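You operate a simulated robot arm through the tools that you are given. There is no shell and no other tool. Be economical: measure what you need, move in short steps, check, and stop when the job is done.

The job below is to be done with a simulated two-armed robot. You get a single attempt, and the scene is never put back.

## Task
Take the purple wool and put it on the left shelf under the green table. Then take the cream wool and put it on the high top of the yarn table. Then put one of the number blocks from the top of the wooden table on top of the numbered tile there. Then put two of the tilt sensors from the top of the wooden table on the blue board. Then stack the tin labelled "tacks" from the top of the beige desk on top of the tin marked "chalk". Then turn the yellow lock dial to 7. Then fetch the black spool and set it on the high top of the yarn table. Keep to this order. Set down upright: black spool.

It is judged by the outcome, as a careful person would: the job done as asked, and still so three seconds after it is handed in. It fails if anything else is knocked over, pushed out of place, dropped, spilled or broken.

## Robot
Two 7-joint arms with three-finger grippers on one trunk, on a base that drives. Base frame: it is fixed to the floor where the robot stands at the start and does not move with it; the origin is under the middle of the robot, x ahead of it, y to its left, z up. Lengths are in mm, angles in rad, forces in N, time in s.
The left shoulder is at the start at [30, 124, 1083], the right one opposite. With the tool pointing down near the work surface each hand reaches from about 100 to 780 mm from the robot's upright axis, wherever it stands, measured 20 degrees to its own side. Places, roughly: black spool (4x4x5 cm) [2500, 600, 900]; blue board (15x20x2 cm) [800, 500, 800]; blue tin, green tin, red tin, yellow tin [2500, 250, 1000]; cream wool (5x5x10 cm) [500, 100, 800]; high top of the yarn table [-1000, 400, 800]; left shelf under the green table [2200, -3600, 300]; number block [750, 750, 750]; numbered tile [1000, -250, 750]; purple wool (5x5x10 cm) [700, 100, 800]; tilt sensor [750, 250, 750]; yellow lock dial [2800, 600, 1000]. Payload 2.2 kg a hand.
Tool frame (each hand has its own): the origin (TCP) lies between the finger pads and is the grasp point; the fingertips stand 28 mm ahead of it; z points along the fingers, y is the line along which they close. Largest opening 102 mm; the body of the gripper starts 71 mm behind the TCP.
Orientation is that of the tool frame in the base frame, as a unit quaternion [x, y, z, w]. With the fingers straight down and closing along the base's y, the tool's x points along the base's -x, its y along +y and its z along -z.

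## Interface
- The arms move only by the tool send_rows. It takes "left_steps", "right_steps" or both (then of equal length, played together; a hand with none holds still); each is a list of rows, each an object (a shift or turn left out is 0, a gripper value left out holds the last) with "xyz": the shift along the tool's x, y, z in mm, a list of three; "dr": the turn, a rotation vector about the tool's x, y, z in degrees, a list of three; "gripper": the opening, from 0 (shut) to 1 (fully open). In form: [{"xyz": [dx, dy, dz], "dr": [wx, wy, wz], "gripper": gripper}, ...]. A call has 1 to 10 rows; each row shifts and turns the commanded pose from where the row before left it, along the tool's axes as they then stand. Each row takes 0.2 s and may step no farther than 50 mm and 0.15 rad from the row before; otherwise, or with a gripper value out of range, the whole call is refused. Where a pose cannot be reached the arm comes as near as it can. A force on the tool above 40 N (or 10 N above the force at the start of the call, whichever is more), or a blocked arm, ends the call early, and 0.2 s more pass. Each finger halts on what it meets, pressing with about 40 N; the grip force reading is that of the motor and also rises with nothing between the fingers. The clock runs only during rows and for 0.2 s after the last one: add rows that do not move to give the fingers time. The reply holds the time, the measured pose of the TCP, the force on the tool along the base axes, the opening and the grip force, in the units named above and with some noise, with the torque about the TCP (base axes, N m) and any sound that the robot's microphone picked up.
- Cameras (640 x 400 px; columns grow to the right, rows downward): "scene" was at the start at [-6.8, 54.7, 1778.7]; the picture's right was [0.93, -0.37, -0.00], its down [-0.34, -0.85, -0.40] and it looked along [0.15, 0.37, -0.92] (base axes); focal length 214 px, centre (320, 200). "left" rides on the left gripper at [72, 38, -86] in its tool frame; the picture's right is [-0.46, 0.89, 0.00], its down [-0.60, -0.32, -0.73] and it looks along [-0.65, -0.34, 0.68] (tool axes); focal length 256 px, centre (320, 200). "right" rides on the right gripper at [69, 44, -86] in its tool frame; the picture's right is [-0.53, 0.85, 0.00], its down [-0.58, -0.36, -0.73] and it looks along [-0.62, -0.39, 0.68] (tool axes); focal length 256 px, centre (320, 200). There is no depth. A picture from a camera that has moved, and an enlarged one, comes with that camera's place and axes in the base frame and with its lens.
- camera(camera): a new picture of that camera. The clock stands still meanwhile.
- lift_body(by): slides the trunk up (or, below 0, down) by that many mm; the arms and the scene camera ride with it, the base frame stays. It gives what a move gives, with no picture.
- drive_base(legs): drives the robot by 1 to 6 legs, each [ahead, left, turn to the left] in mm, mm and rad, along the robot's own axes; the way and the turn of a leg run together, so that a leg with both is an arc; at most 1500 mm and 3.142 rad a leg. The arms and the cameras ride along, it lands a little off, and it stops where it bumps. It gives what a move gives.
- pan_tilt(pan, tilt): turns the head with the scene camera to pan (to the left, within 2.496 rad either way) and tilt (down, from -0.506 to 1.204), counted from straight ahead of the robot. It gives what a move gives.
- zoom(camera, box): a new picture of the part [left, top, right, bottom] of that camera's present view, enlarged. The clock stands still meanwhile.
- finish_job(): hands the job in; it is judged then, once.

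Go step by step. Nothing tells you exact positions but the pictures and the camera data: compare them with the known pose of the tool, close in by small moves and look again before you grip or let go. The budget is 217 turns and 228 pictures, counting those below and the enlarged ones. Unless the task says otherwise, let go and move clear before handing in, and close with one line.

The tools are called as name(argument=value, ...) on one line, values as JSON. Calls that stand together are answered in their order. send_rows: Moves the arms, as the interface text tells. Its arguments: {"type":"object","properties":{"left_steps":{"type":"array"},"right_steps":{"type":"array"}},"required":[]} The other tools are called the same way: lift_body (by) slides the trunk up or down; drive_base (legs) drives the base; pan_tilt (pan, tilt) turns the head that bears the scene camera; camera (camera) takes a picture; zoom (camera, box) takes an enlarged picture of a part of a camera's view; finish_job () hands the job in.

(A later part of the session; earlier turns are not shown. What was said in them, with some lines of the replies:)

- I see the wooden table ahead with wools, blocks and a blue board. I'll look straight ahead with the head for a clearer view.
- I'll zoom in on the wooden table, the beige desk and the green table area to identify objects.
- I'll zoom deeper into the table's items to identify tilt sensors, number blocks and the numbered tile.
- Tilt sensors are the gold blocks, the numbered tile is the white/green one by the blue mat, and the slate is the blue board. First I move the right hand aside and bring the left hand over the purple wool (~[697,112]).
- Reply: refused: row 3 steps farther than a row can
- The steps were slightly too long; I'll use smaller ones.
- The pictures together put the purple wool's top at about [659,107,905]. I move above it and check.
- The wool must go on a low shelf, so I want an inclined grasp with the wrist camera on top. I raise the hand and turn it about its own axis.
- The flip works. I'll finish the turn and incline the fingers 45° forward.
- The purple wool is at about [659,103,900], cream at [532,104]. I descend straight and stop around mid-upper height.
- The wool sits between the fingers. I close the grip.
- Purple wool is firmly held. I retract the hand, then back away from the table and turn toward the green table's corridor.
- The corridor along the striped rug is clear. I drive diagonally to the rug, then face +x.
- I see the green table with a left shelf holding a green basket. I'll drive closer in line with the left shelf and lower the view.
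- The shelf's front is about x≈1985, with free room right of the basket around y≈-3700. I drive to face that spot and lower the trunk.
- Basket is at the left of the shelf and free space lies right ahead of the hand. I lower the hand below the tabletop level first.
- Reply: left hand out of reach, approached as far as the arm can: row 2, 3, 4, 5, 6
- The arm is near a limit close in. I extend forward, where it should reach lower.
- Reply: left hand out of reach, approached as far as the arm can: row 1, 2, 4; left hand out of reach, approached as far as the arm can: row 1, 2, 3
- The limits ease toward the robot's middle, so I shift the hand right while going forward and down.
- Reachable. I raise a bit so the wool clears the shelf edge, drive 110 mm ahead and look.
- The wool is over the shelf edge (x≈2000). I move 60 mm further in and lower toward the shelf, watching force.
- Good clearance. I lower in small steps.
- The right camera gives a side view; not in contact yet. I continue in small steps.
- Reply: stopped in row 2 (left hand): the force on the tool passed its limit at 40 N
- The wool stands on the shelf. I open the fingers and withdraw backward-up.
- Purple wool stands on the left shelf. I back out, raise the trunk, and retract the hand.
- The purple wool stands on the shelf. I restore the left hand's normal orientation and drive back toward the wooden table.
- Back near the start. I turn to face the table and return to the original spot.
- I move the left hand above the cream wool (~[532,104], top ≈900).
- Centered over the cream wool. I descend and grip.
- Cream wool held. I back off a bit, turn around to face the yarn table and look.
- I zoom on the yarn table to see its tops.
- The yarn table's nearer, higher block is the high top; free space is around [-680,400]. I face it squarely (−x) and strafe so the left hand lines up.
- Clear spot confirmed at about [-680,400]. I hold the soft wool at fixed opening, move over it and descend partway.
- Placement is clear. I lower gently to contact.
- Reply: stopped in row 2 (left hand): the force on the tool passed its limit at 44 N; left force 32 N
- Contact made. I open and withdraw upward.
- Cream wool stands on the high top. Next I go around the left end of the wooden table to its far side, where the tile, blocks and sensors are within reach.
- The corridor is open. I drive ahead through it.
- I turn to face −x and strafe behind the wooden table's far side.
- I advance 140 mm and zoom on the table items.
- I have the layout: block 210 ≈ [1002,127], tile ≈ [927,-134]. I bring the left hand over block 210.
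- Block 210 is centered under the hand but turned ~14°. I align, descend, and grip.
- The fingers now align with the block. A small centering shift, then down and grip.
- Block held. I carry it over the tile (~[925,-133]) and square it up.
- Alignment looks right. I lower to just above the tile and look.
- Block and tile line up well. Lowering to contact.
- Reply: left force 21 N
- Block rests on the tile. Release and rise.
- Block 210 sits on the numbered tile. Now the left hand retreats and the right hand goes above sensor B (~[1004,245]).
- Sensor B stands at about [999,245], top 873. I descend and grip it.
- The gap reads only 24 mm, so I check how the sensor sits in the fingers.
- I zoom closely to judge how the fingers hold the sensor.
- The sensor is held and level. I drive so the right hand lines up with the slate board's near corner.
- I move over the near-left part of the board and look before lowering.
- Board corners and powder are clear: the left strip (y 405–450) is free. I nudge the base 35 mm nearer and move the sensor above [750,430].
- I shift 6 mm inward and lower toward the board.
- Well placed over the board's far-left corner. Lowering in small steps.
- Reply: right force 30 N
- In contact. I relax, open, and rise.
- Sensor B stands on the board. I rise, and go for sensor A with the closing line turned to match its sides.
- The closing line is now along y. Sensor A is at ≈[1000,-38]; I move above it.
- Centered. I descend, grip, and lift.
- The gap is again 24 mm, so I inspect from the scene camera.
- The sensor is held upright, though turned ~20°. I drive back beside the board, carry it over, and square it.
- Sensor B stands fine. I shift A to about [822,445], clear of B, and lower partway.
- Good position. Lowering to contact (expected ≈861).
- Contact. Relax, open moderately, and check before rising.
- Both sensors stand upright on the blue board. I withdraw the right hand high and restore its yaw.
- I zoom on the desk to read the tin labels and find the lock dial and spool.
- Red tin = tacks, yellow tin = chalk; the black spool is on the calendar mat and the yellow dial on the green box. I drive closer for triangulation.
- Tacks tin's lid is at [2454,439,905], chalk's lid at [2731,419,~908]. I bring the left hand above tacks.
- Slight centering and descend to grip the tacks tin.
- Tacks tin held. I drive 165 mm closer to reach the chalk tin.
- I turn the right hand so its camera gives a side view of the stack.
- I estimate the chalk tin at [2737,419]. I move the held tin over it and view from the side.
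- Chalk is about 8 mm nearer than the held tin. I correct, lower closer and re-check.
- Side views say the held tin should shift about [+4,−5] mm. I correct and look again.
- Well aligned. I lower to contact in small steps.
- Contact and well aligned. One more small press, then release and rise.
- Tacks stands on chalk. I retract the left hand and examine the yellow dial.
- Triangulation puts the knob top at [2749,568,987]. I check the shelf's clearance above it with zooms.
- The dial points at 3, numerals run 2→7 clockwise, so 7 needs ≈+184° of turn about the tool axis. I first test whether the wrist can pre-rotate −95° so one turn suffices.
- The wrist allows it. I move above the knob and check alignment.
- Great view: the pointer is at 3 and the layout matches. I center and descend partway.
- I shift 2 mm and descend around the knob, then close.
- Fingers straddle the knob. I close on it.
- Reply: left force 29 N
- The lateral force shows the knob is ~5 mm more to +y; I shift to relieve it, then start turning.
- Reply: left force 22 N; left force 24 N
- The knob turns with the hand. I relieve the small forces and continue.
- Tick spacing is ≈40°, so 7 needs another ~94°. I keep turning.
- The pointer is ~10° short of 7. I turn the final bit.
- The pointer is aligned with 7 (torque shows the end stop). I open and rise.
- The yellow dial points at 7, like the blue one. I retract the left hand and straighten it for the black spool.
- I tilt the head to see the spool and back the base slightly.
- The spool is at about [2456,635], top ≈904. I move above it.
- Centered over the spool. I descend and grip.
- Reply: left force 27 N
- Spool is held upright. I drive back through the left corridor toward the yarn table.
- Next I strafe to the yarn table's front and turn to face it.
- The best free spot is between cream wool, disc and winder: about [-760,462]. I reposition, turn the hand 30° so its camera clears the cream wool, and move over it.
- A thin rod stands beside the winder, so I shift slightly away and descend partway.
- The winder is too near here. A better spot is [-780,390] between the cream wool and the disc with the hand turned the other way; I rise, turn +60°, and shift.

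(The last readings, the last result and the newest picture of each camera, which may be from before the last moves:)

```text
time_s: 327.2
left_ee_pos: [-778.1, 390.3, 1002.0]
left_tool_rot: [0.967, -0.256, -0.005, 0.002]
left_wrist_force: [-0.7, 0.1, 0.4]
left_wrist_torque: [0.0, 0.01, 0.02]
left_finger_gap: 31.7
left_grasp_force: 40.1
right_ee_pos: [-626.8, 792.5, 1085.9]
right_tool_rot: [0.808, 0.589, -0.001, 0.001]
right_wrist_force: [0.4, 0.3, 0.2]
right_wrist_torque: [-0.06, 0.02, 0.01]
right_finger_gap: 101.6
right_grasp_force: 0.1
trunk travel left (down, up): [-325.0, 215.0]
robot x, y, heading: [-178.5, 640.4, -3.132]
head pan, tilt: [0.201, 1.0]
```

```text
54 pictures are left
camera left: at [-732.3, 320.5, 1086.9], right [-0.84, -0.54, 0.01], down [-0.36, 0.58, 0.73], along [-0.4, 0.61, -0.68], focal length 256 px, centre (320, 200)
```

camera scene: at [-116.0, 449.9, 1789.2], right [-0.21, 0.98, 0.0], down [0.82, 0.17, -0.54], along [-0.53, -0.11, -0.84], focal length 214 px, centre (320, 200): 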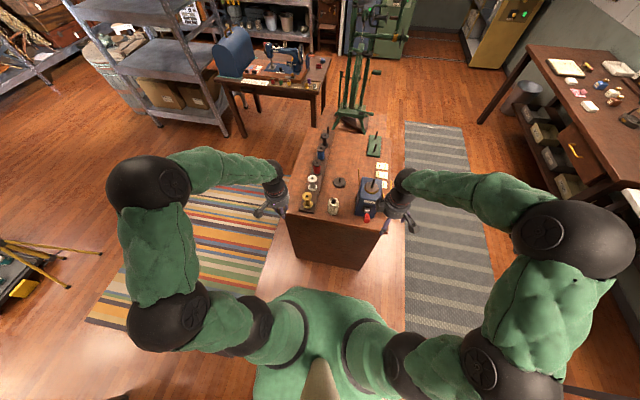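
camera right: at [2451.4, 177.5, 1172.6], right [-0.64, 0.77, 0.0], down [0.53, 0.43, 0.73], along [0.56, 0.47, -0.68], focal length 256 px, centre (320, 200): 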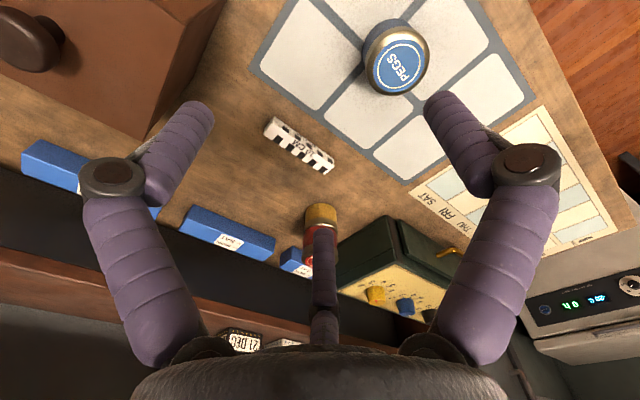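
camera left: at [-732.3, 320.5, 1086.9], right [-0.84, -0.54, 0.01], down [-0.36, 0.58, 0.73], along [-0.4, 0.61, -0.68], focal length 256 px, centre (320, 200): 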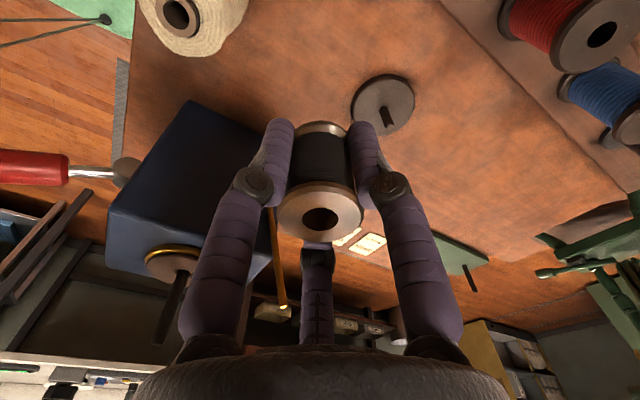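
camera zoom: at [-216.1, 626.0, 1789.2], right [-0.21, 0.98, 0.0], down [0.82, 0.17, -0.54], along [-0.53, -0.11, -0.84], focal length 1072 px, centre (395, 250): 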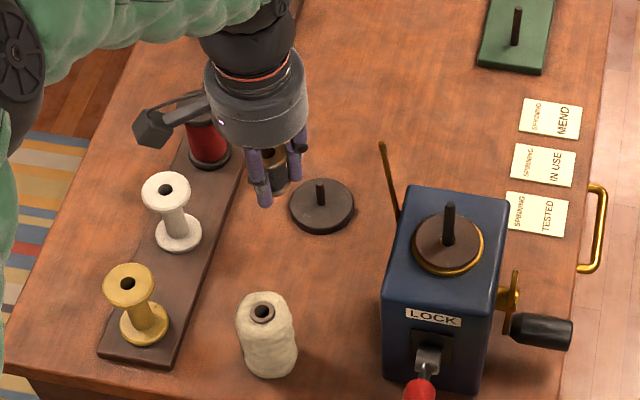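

The landing spot is clear between cream and disc. I descend to just above the surface.

send_rows(left_steps=[{"xyz": [0, 0, 40]}, {"xyz": [0, 0, 40]}, {"xyz": [0, 0, 40]}, {"xyz": [0, 0, 27]}, {}])

zoom(camera="scene", box=[270, 160, 330, 220])

camera(camera="left")

```text
time_s: 328.4
left_ee_pos: [-779.1, 390.6, 851.3]
left_tool_rot: [0.967, -0.255, -0.004, 0.002]
left_wrist_force: [-0.4, 0.0, 0.2]
left_wrist_torque: [0.04, -0.02, -0.04]
left_finger_gap: 31.9
left_grasp_force: 40.7
right_ee_pos: [-626.1, 793.6, 1086.2]
right_tool_rot: [0.807, 0.59, 0.0, 0.001]
right_wrist_force: [0.5, -1.4, -0.5]
right_wrist_torque: [0.02, 0.01, 0.0]
right_finger_gap: 102.0
right_grasp_force: 0.1
trunk travel left (down, up): [-325.0, 215.0]
robot x, y, heading: [-181.5, 639.4, -3.134]
head pan, tilt: [0.201, 1.0]
```

```text
6.67 times, centred on (300, 190) of scene
camera zoom: at [-216.0, 625.8, 1789.2], right [-0.21, 0.98, 0.0], down [0.82, 0.17, -0.54], along [-0.53, -0.11, -0.84], focal length 1430 px, centre (453, 267)
```

zoom: 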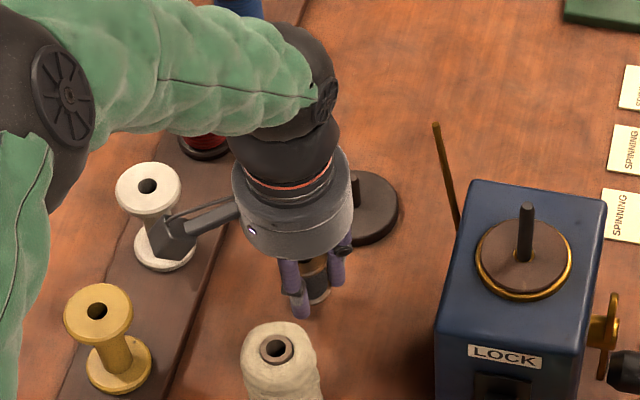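

```text
52 pictures are left
camera left: at [-733.1, 321.2, 937.9], right [-0.84, -0.54, 0.01], down [-0.36, 0.58, 0.73], along [-0.4, 0.61, -0.68], focal length 256 px, centre (320, 200)
```

left: 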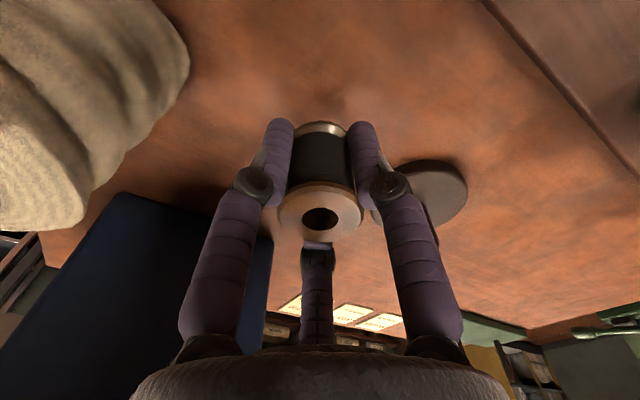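

Clear all around. Final slow descent to contact.

send_rows(left_steps=[{"xyz": [0, 0, 8]}, {"xyz": [0, 0, 6]}, {}])

send_rows(left_steps=[{"xyz": [0, 0, 3]}, {}])

send_rows(left_steps=[{"xyz": [0, 0, 2.5]}, {}])

send_rows(left_steps=[{"xyz": [0, 0, 2]}, {}])

```text
time_s: 329.2
left_ee_pos: [-779.3, 389.2, 838.5]
left_tool_rot: [0.967, -0.254, -0.004, 0.003]
left_wrist_force: [0.4, 0.2, 0.6]
left_wrist_torque: [0.0, 0.0, -0.01]
left_finger_gap: 31.9
left_grasp_force: 40.2
right_ee_pos: [-627.5, 792.5, 1085.2]
right_tool_rot: [0.807, 0.59, 0.0, 0.001]
right_wrist_force: [0.4, 0.6, -0.3]
right_wrist_torque: [-0.01, -0.03, -0.01]
right_finger_gap: 102.0
right_grasp_force: 0.0
trunk travel left (down, up): [-325.0, 215.0]
robot x, y, heading: [-181.0, 640.7, -3.131]
head pan, tilt: [0.201, 1.0]
```

```text
time_s: 329.8
left_ee_pos: [-780.5, 390.6, 834.5]
left_tool_rot: [0.967, -0.255, -0.004, 0.003]
left_wrist_force: [-0.2, 0.2, -0.8]
left_wrist_torque: [0.02, -0.02, 0.01]
left_finger_gap: 31.8
left_grasp_force: 40.0
right_ee_pos: [-626.4, 793.2, 1084.6]
right_tool_rot: [0.807, 0.591, 0.0, 0.0]
right_wrist_force: [0.5, 0.9, 0.8]
right_wrist_torque: [-0.01, 0.04, -0.02]
right_finger_gap: 101.8
right_grasp_force: 0.1
trunk travel left (down, up): [-325.0, 215.0]
robot x, y, heading: [-178.9, 640.1, -3.132]
head pan, tilt: [0.201, 1.0]
```

```text
time_s: 330.4
left_ee_pos: [-780.8, 389.1, 832.4]
left_tool_rot: [0.967, -0.255, -0.004, 0.002]
left_wrist_force: [-0.1, 0.3, 1.0]
left_wrist_torque: [-0.01, 0.01, 0.01]
left_finger_gap: 31.8
left_grasp_force: 40.0
right_ee_pos: [-626.5, 793.3, 1084.8]
right_tool_rot: [0.807, 0.59, 0.0, 0.001]
right_wrist_force: [-0.5, 1.0, 0.2]
right_wrist_torque: [-0.02, -0.03, 0.0]
right_finger_gap: 101.9
right_grasp_force: 0.0
trunk travel left (down, up): [-325.0, 215.0]
robot x, y, heading: [-179.4, 640.1, -3.132]
head pan, tilt: [0.201, 1.0]
```

```text
time_s: 331.0
left_ee_pos: [-780.8, 389.6, 831.5]
left_tool_rot: [0.967, -0.255, -0.004, 0.003]
left_wrist_force: [-0.5, -0.1, -0.7]
left_wrist_torque: [-0.02, 0.0, 0.0]
left_finger_gap: 32.0
left_grasp_force: 40.0
right_ee_pos: [-626.0, 792.2, 1085.7]
right_tool_rot: [0.807, 0.59, 0.001, 0.001]
right_wrist_force: [-0.9, 1.3, 0.4]
right_wrist_torque: [0.03, 0.02, 0.01]
right_finger_gap: 102.1
right_grasp_force: 0.1
trunk travel left (down, up): [-325.0, 215.0]
robot x, y, heading: [-177.5, 638.6, -3.13]
head pan, tilt: [0.201, 1.0]
```

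send_rows(left_steps=[{"xyz": [0, 0, 2]}, {}])

send_rows(left_steps=[{"xyz": [0, 0, 2]}, {}])

send_rows(left_steps=[{"xyz": [0, 0, 1.5]}, {}])

```text
time_s: 331.6
left_ee_pos: [-780.8, 389.1, 828.6]
left_tool_rot: [0.967, -0.254, -0.004, 0.003]
left_wrist_force: [-0.6, -0.5, -0.3]
left_wrist_torque: [0.02, -0.01, -0.01]
left_finger_gap: 31.7
left_grasp_force: 40.5
right_ee_pos: [-625.9, 792.0, 1085.3]
right_tool_rot: [0.808, 0.589, 0.0, 0.001]
right_wrist_force: [0.3, -0.6, -0.3]
right_wrist_torque: [-0.02, -0.02, 0.03]
right_finger_gap: 101.9
right_grasp_force: 0.0
trunk travel left (down, up): [-325.0, 215.0]
robot x, y, heading: [-176.5, 638.0, -3.137]
head pan, tilt: [0.201, 1.0]
```

```text
time_s: 332.2
left_ee_pos: [-780.9, 388.3, 828.0]
left_tool_rot: [0.967, -0.254, -0.005, 0.003]
left_wrist_force: [1.1, 1.8, 8.1]
left_wrist_torque: [0.03, -0.25, 0.01]
left_finger_gap: 32.0
left_grasp_force: 40.0
right_ee_pos: [-626.3, 793.1, 1085.4]
right_tool_rot: [0.808, 0.59, -0.001, 0.002]
right_wrist_force: [0.1, 0.4, 0.9]
right_wrist_torque: [-0.02, -0.02, 0.01]
right_finger_gap: 102.3
right_grasp_force: 0.0
trunk travel left (down, up): [-325.0, 215.0]
robot x, y, heading: [-179.0, 637.8, -3.135]
head pan, tilt: [0.201, 1.0]
```

```text
time_s: 332.8
left_ee_pos: [-780.4, 388.6, 829.5]
left_tool_rot: [0.967, -0.255, -0.007, 0.003]
left_wrist_force: [2.6, 2.0, 23.2]
left_wrist_torque: [0.03, -0.74, -0.13]
left_finger_gap: 31.9
left_grasp_force: 40.1
right_ee_pos: [-624.8, 793.1, 1086.6]
right_tool_rot: [0.808, 0.589, -0.001, 0.001]
right_wrist_force: [0.3, -0.2, 0.6]
right_wrist_torque: [-0.02, -0.04, -0.02]
right_finger_gap: 101.8
right_grasp_force: 0.2
trunk travel left (down, up): [-325.0, 215.0]
robot x, y, heading: [-175.2, 638.9, -3.138]
head pan, tilt: [0.201, 1.0]
```

Contact. I relax slightly, open, and rise straight up.

send_rows(left_steps=[{"xyz": [0, 0, -2]}, {"gripper": 0.42}, {"gripper": 0.6}, {}, {}])

send_rows(left_steps=[{"xyz": [0, 0, -15]}, {"xyz": [0, 0, -35]}, {"xyz": [0, 0, -45]}, {"xyz": [0, 0, -45]}, {"xyz": [0, 0, -45]}, {"xyz": [0, 0, -30]}, {}])

zoom(camera="scene", box=[250, 150, 360, 230])

camera(camera="left")

```text
time_s: 334.0
left_ee_pos: [-779.8, 390.2, 826.9]
left_tool_rot: [0.967, -0.256, -0.004, 0.003]
left_wrist_force: [0.2, -0.8, 0.0]
left_wrist_torque: [0.04, 0.02, -0.02]
left_finger_gap: 61.2
left_grasp_force: 0.0
right_ee_pos: [-626.3, 792.6, 1086.8]
right_tool_rot: [0.807, 0.59, 0.0, 0.0]
right_wrist_force: [0.3, 0.4, -0.8]
right_wrist_torque: [0.01, 0.0, 0.02]
right_finger_gap: 102.0
right_grasp_force: 0.0
trunk travel left (down, up): [-325.0, 215.0]
robot x, y, heading: [-176.1, 640.0, -3.135]
head pan, tilt: [0.201, 1.0]
```

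```text
time_s: 335.6
left_ee_pos: [-778.0, 388.1, 1043.7]
left_tool_rot: [0.967, -0.256, -0.004, 0.002]
left_wrist_force: [-0.4, -1.2, -0.1]
left_wrist_torque: [0.02, -0.03, -0.01]
left_finger_gap: 61.0
left_grasp_force: 0.1
right_ee_pos: [-626.8, 794.0, 1084.4]
right_tool_rot: [0.807, 0.59, 0.0, 0.001]
right_wrist_force: [-0.1, 1.0, -0.5]
right_wrist_torque: [-0.03, 0.02, -0.01]
right_finger_gap: 102.0
right_grasp_force: 0.1
trunk travel left (down, up): [-325.0, 215.0]
robot x, y, heading: [-179.5, 638.7, -3.135]
head pan, tilt: [0.201, 1.0]
```

```text
5.00 times, centred on (305, 190) of scene
camera zoom: at [-216.7, 625.4, 1789.1], right [-0.21, 0.98, 0.0], down [0.82, 0.17, -0.54], along [-0.53, -0.11, -0.84], focal length 1072 px, centre (395, 250)
```

zoom: 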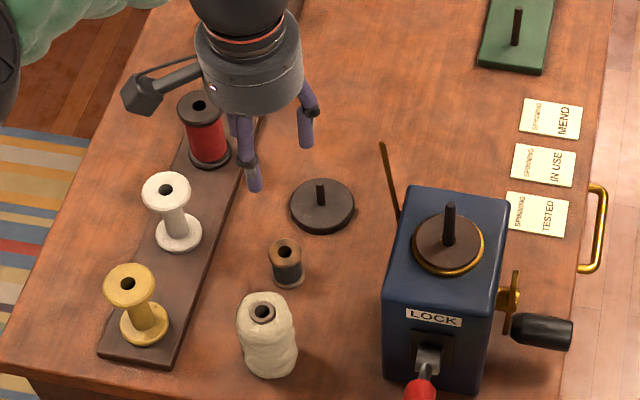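

```text
50 pictures are left
camera left: at [-732.6, 319.3, 1128.7], right [-0.84, -0.54, 0.01], down [-0.36, 0.58, 0.73], along [-0.4, 0.61, -0.68], focal length 256 px, centre (320, 200)
```

left: 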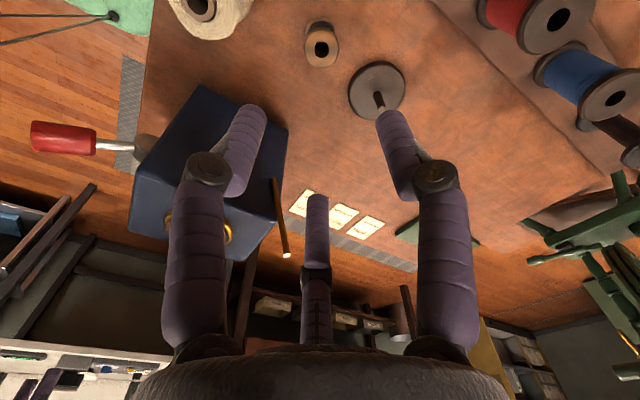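

The spool stands upright next to the cream wool. I back off and take one last look at the wooden table.

drive_base(legs=[[-90, 0, 0]])

pan_tilt(pan=2.4, tilt=0.7)

camera(camera="scene")

pan_tilt(pan=0.1, tilt=0.9)

camera(camera="scene")

```text
time_s: 336.7
left_ee_pos: [-688.3, 387.1, 1043.9]
left_tool_rot: [0.967, -0.254, -0.005, 0.003]
left_wrist_force: [-0.6, -0.8, 1.0]
left_wrist_torque: [0.04, 0.02, 0.0]
left_finger_gap: 61.2
left_grasp_force: 0.2
right_ee_pos: [-537.9, 793.2, 1085.4]
right_tool_rot: [0.808, 0.59, -0.001, 0.0]
right_wrist_force: [0.6, -0.5, 0.4]
right_wrist_torque: [0.04, 0.03, 0.0]
right_finger_gap: 102.0
right_grasp_force: 0.1
trunk travel left (down, up): [-325.0, 215.0]
robot x, y, heading: [-88.0, 646.6, -3.134]
head pan, tilt: [0.201, 1.0]
```

```text
time_s: 338.8
left_ee_pos: [-690.5, 389.5, 1042.6]
left_tool_rot: [0.967, -0.255, -0.004, 0.003]
left_wrist_force: [0.3, 0.0, -0.3]
left_wrist_torque: [0.0, -0.02, 0.02]
left_finger_gap: 61.2
left_grasp_force: 0.0
right_ee_pos: [-537.9, 793.1, 1085.3]
right_tool_rot: [0.807, 0.59, 0.0, 0.001]
right_wrist_force: [0.2, 1.0, -0.3]
right_wrist_torque: [-0.02, 0.03, 0.01]
right_finger_gap: 102.1
right_grasp_force: 0.1
trunk travel left (down, up): [-325.0, 215.0]
robot x, y, heading: [-88.8, 637.8, -3.133]
head pan, tilt: [2.4, 0.7]
```

```text
49 pictures are left
camera scene: at [2.9, 583.7, 1812.6], right [-0.67, -0.74, 0.0], down [-0.48, 0.43, -0.77], along [0.57, -0.51, -0.64], focal length 214 px, centre (320, 200)
```

scene: 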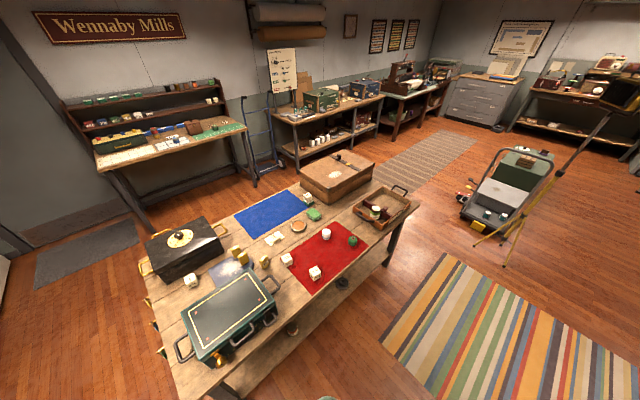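

```text
time_s: 340.9
left_ee_pos: [-689.4, 388.6, 1042.5]
left_tool_rot: [0.967, -0.255, -0.005, 0.002]
left_wrist_force: [0.4, -0.3, 0.8]
left_wrist_torque: [-0.02, -0.01, -0.01]
left_finger_gap: 61.3
left_grasp_force: 0.1
right_ee_pos: [-538.6, 793.3, 1085.4]
right_tool_rot: [0.807, 0.59, 0.001, 0.001]
right_wrist_force: [0.7, 1.1, 0.4]
right_wrist_torque: [-0.03, 0.02, -0.04]
right_finger_gap: 101.9
right_grasp_force: 0.1
trunk travel left (down, up): [-325.0, 215.0]
robot x, y, heading: [-88.8, 639.1, -3.134]
head pan, tilt: [0.099, 0.901]
```

```text
48 pictures are left
camera scene: at [-135.1, 632.5, 1796.4], right [-0.11, 0.99, 0.0], down [0.78, 0.08, -0.62], along [-0.62, -0.07, -0.78], focal length 214 px, centre (320, 200)
```

scene: 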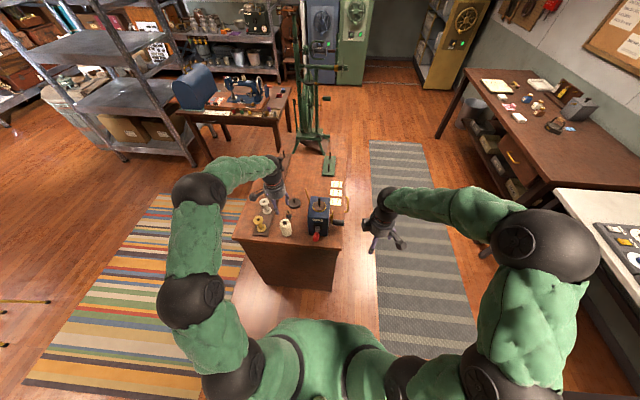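

Everything is in place: both sensors stand on the blue board, block 210 is on the tile, and the cream wool and black spool stand on the high top. I hand the job in.

finish_job()

```text
The job is handed in.
```

All seven steps are done in the order you gave, and the job is handed in with both hands empty and clear.
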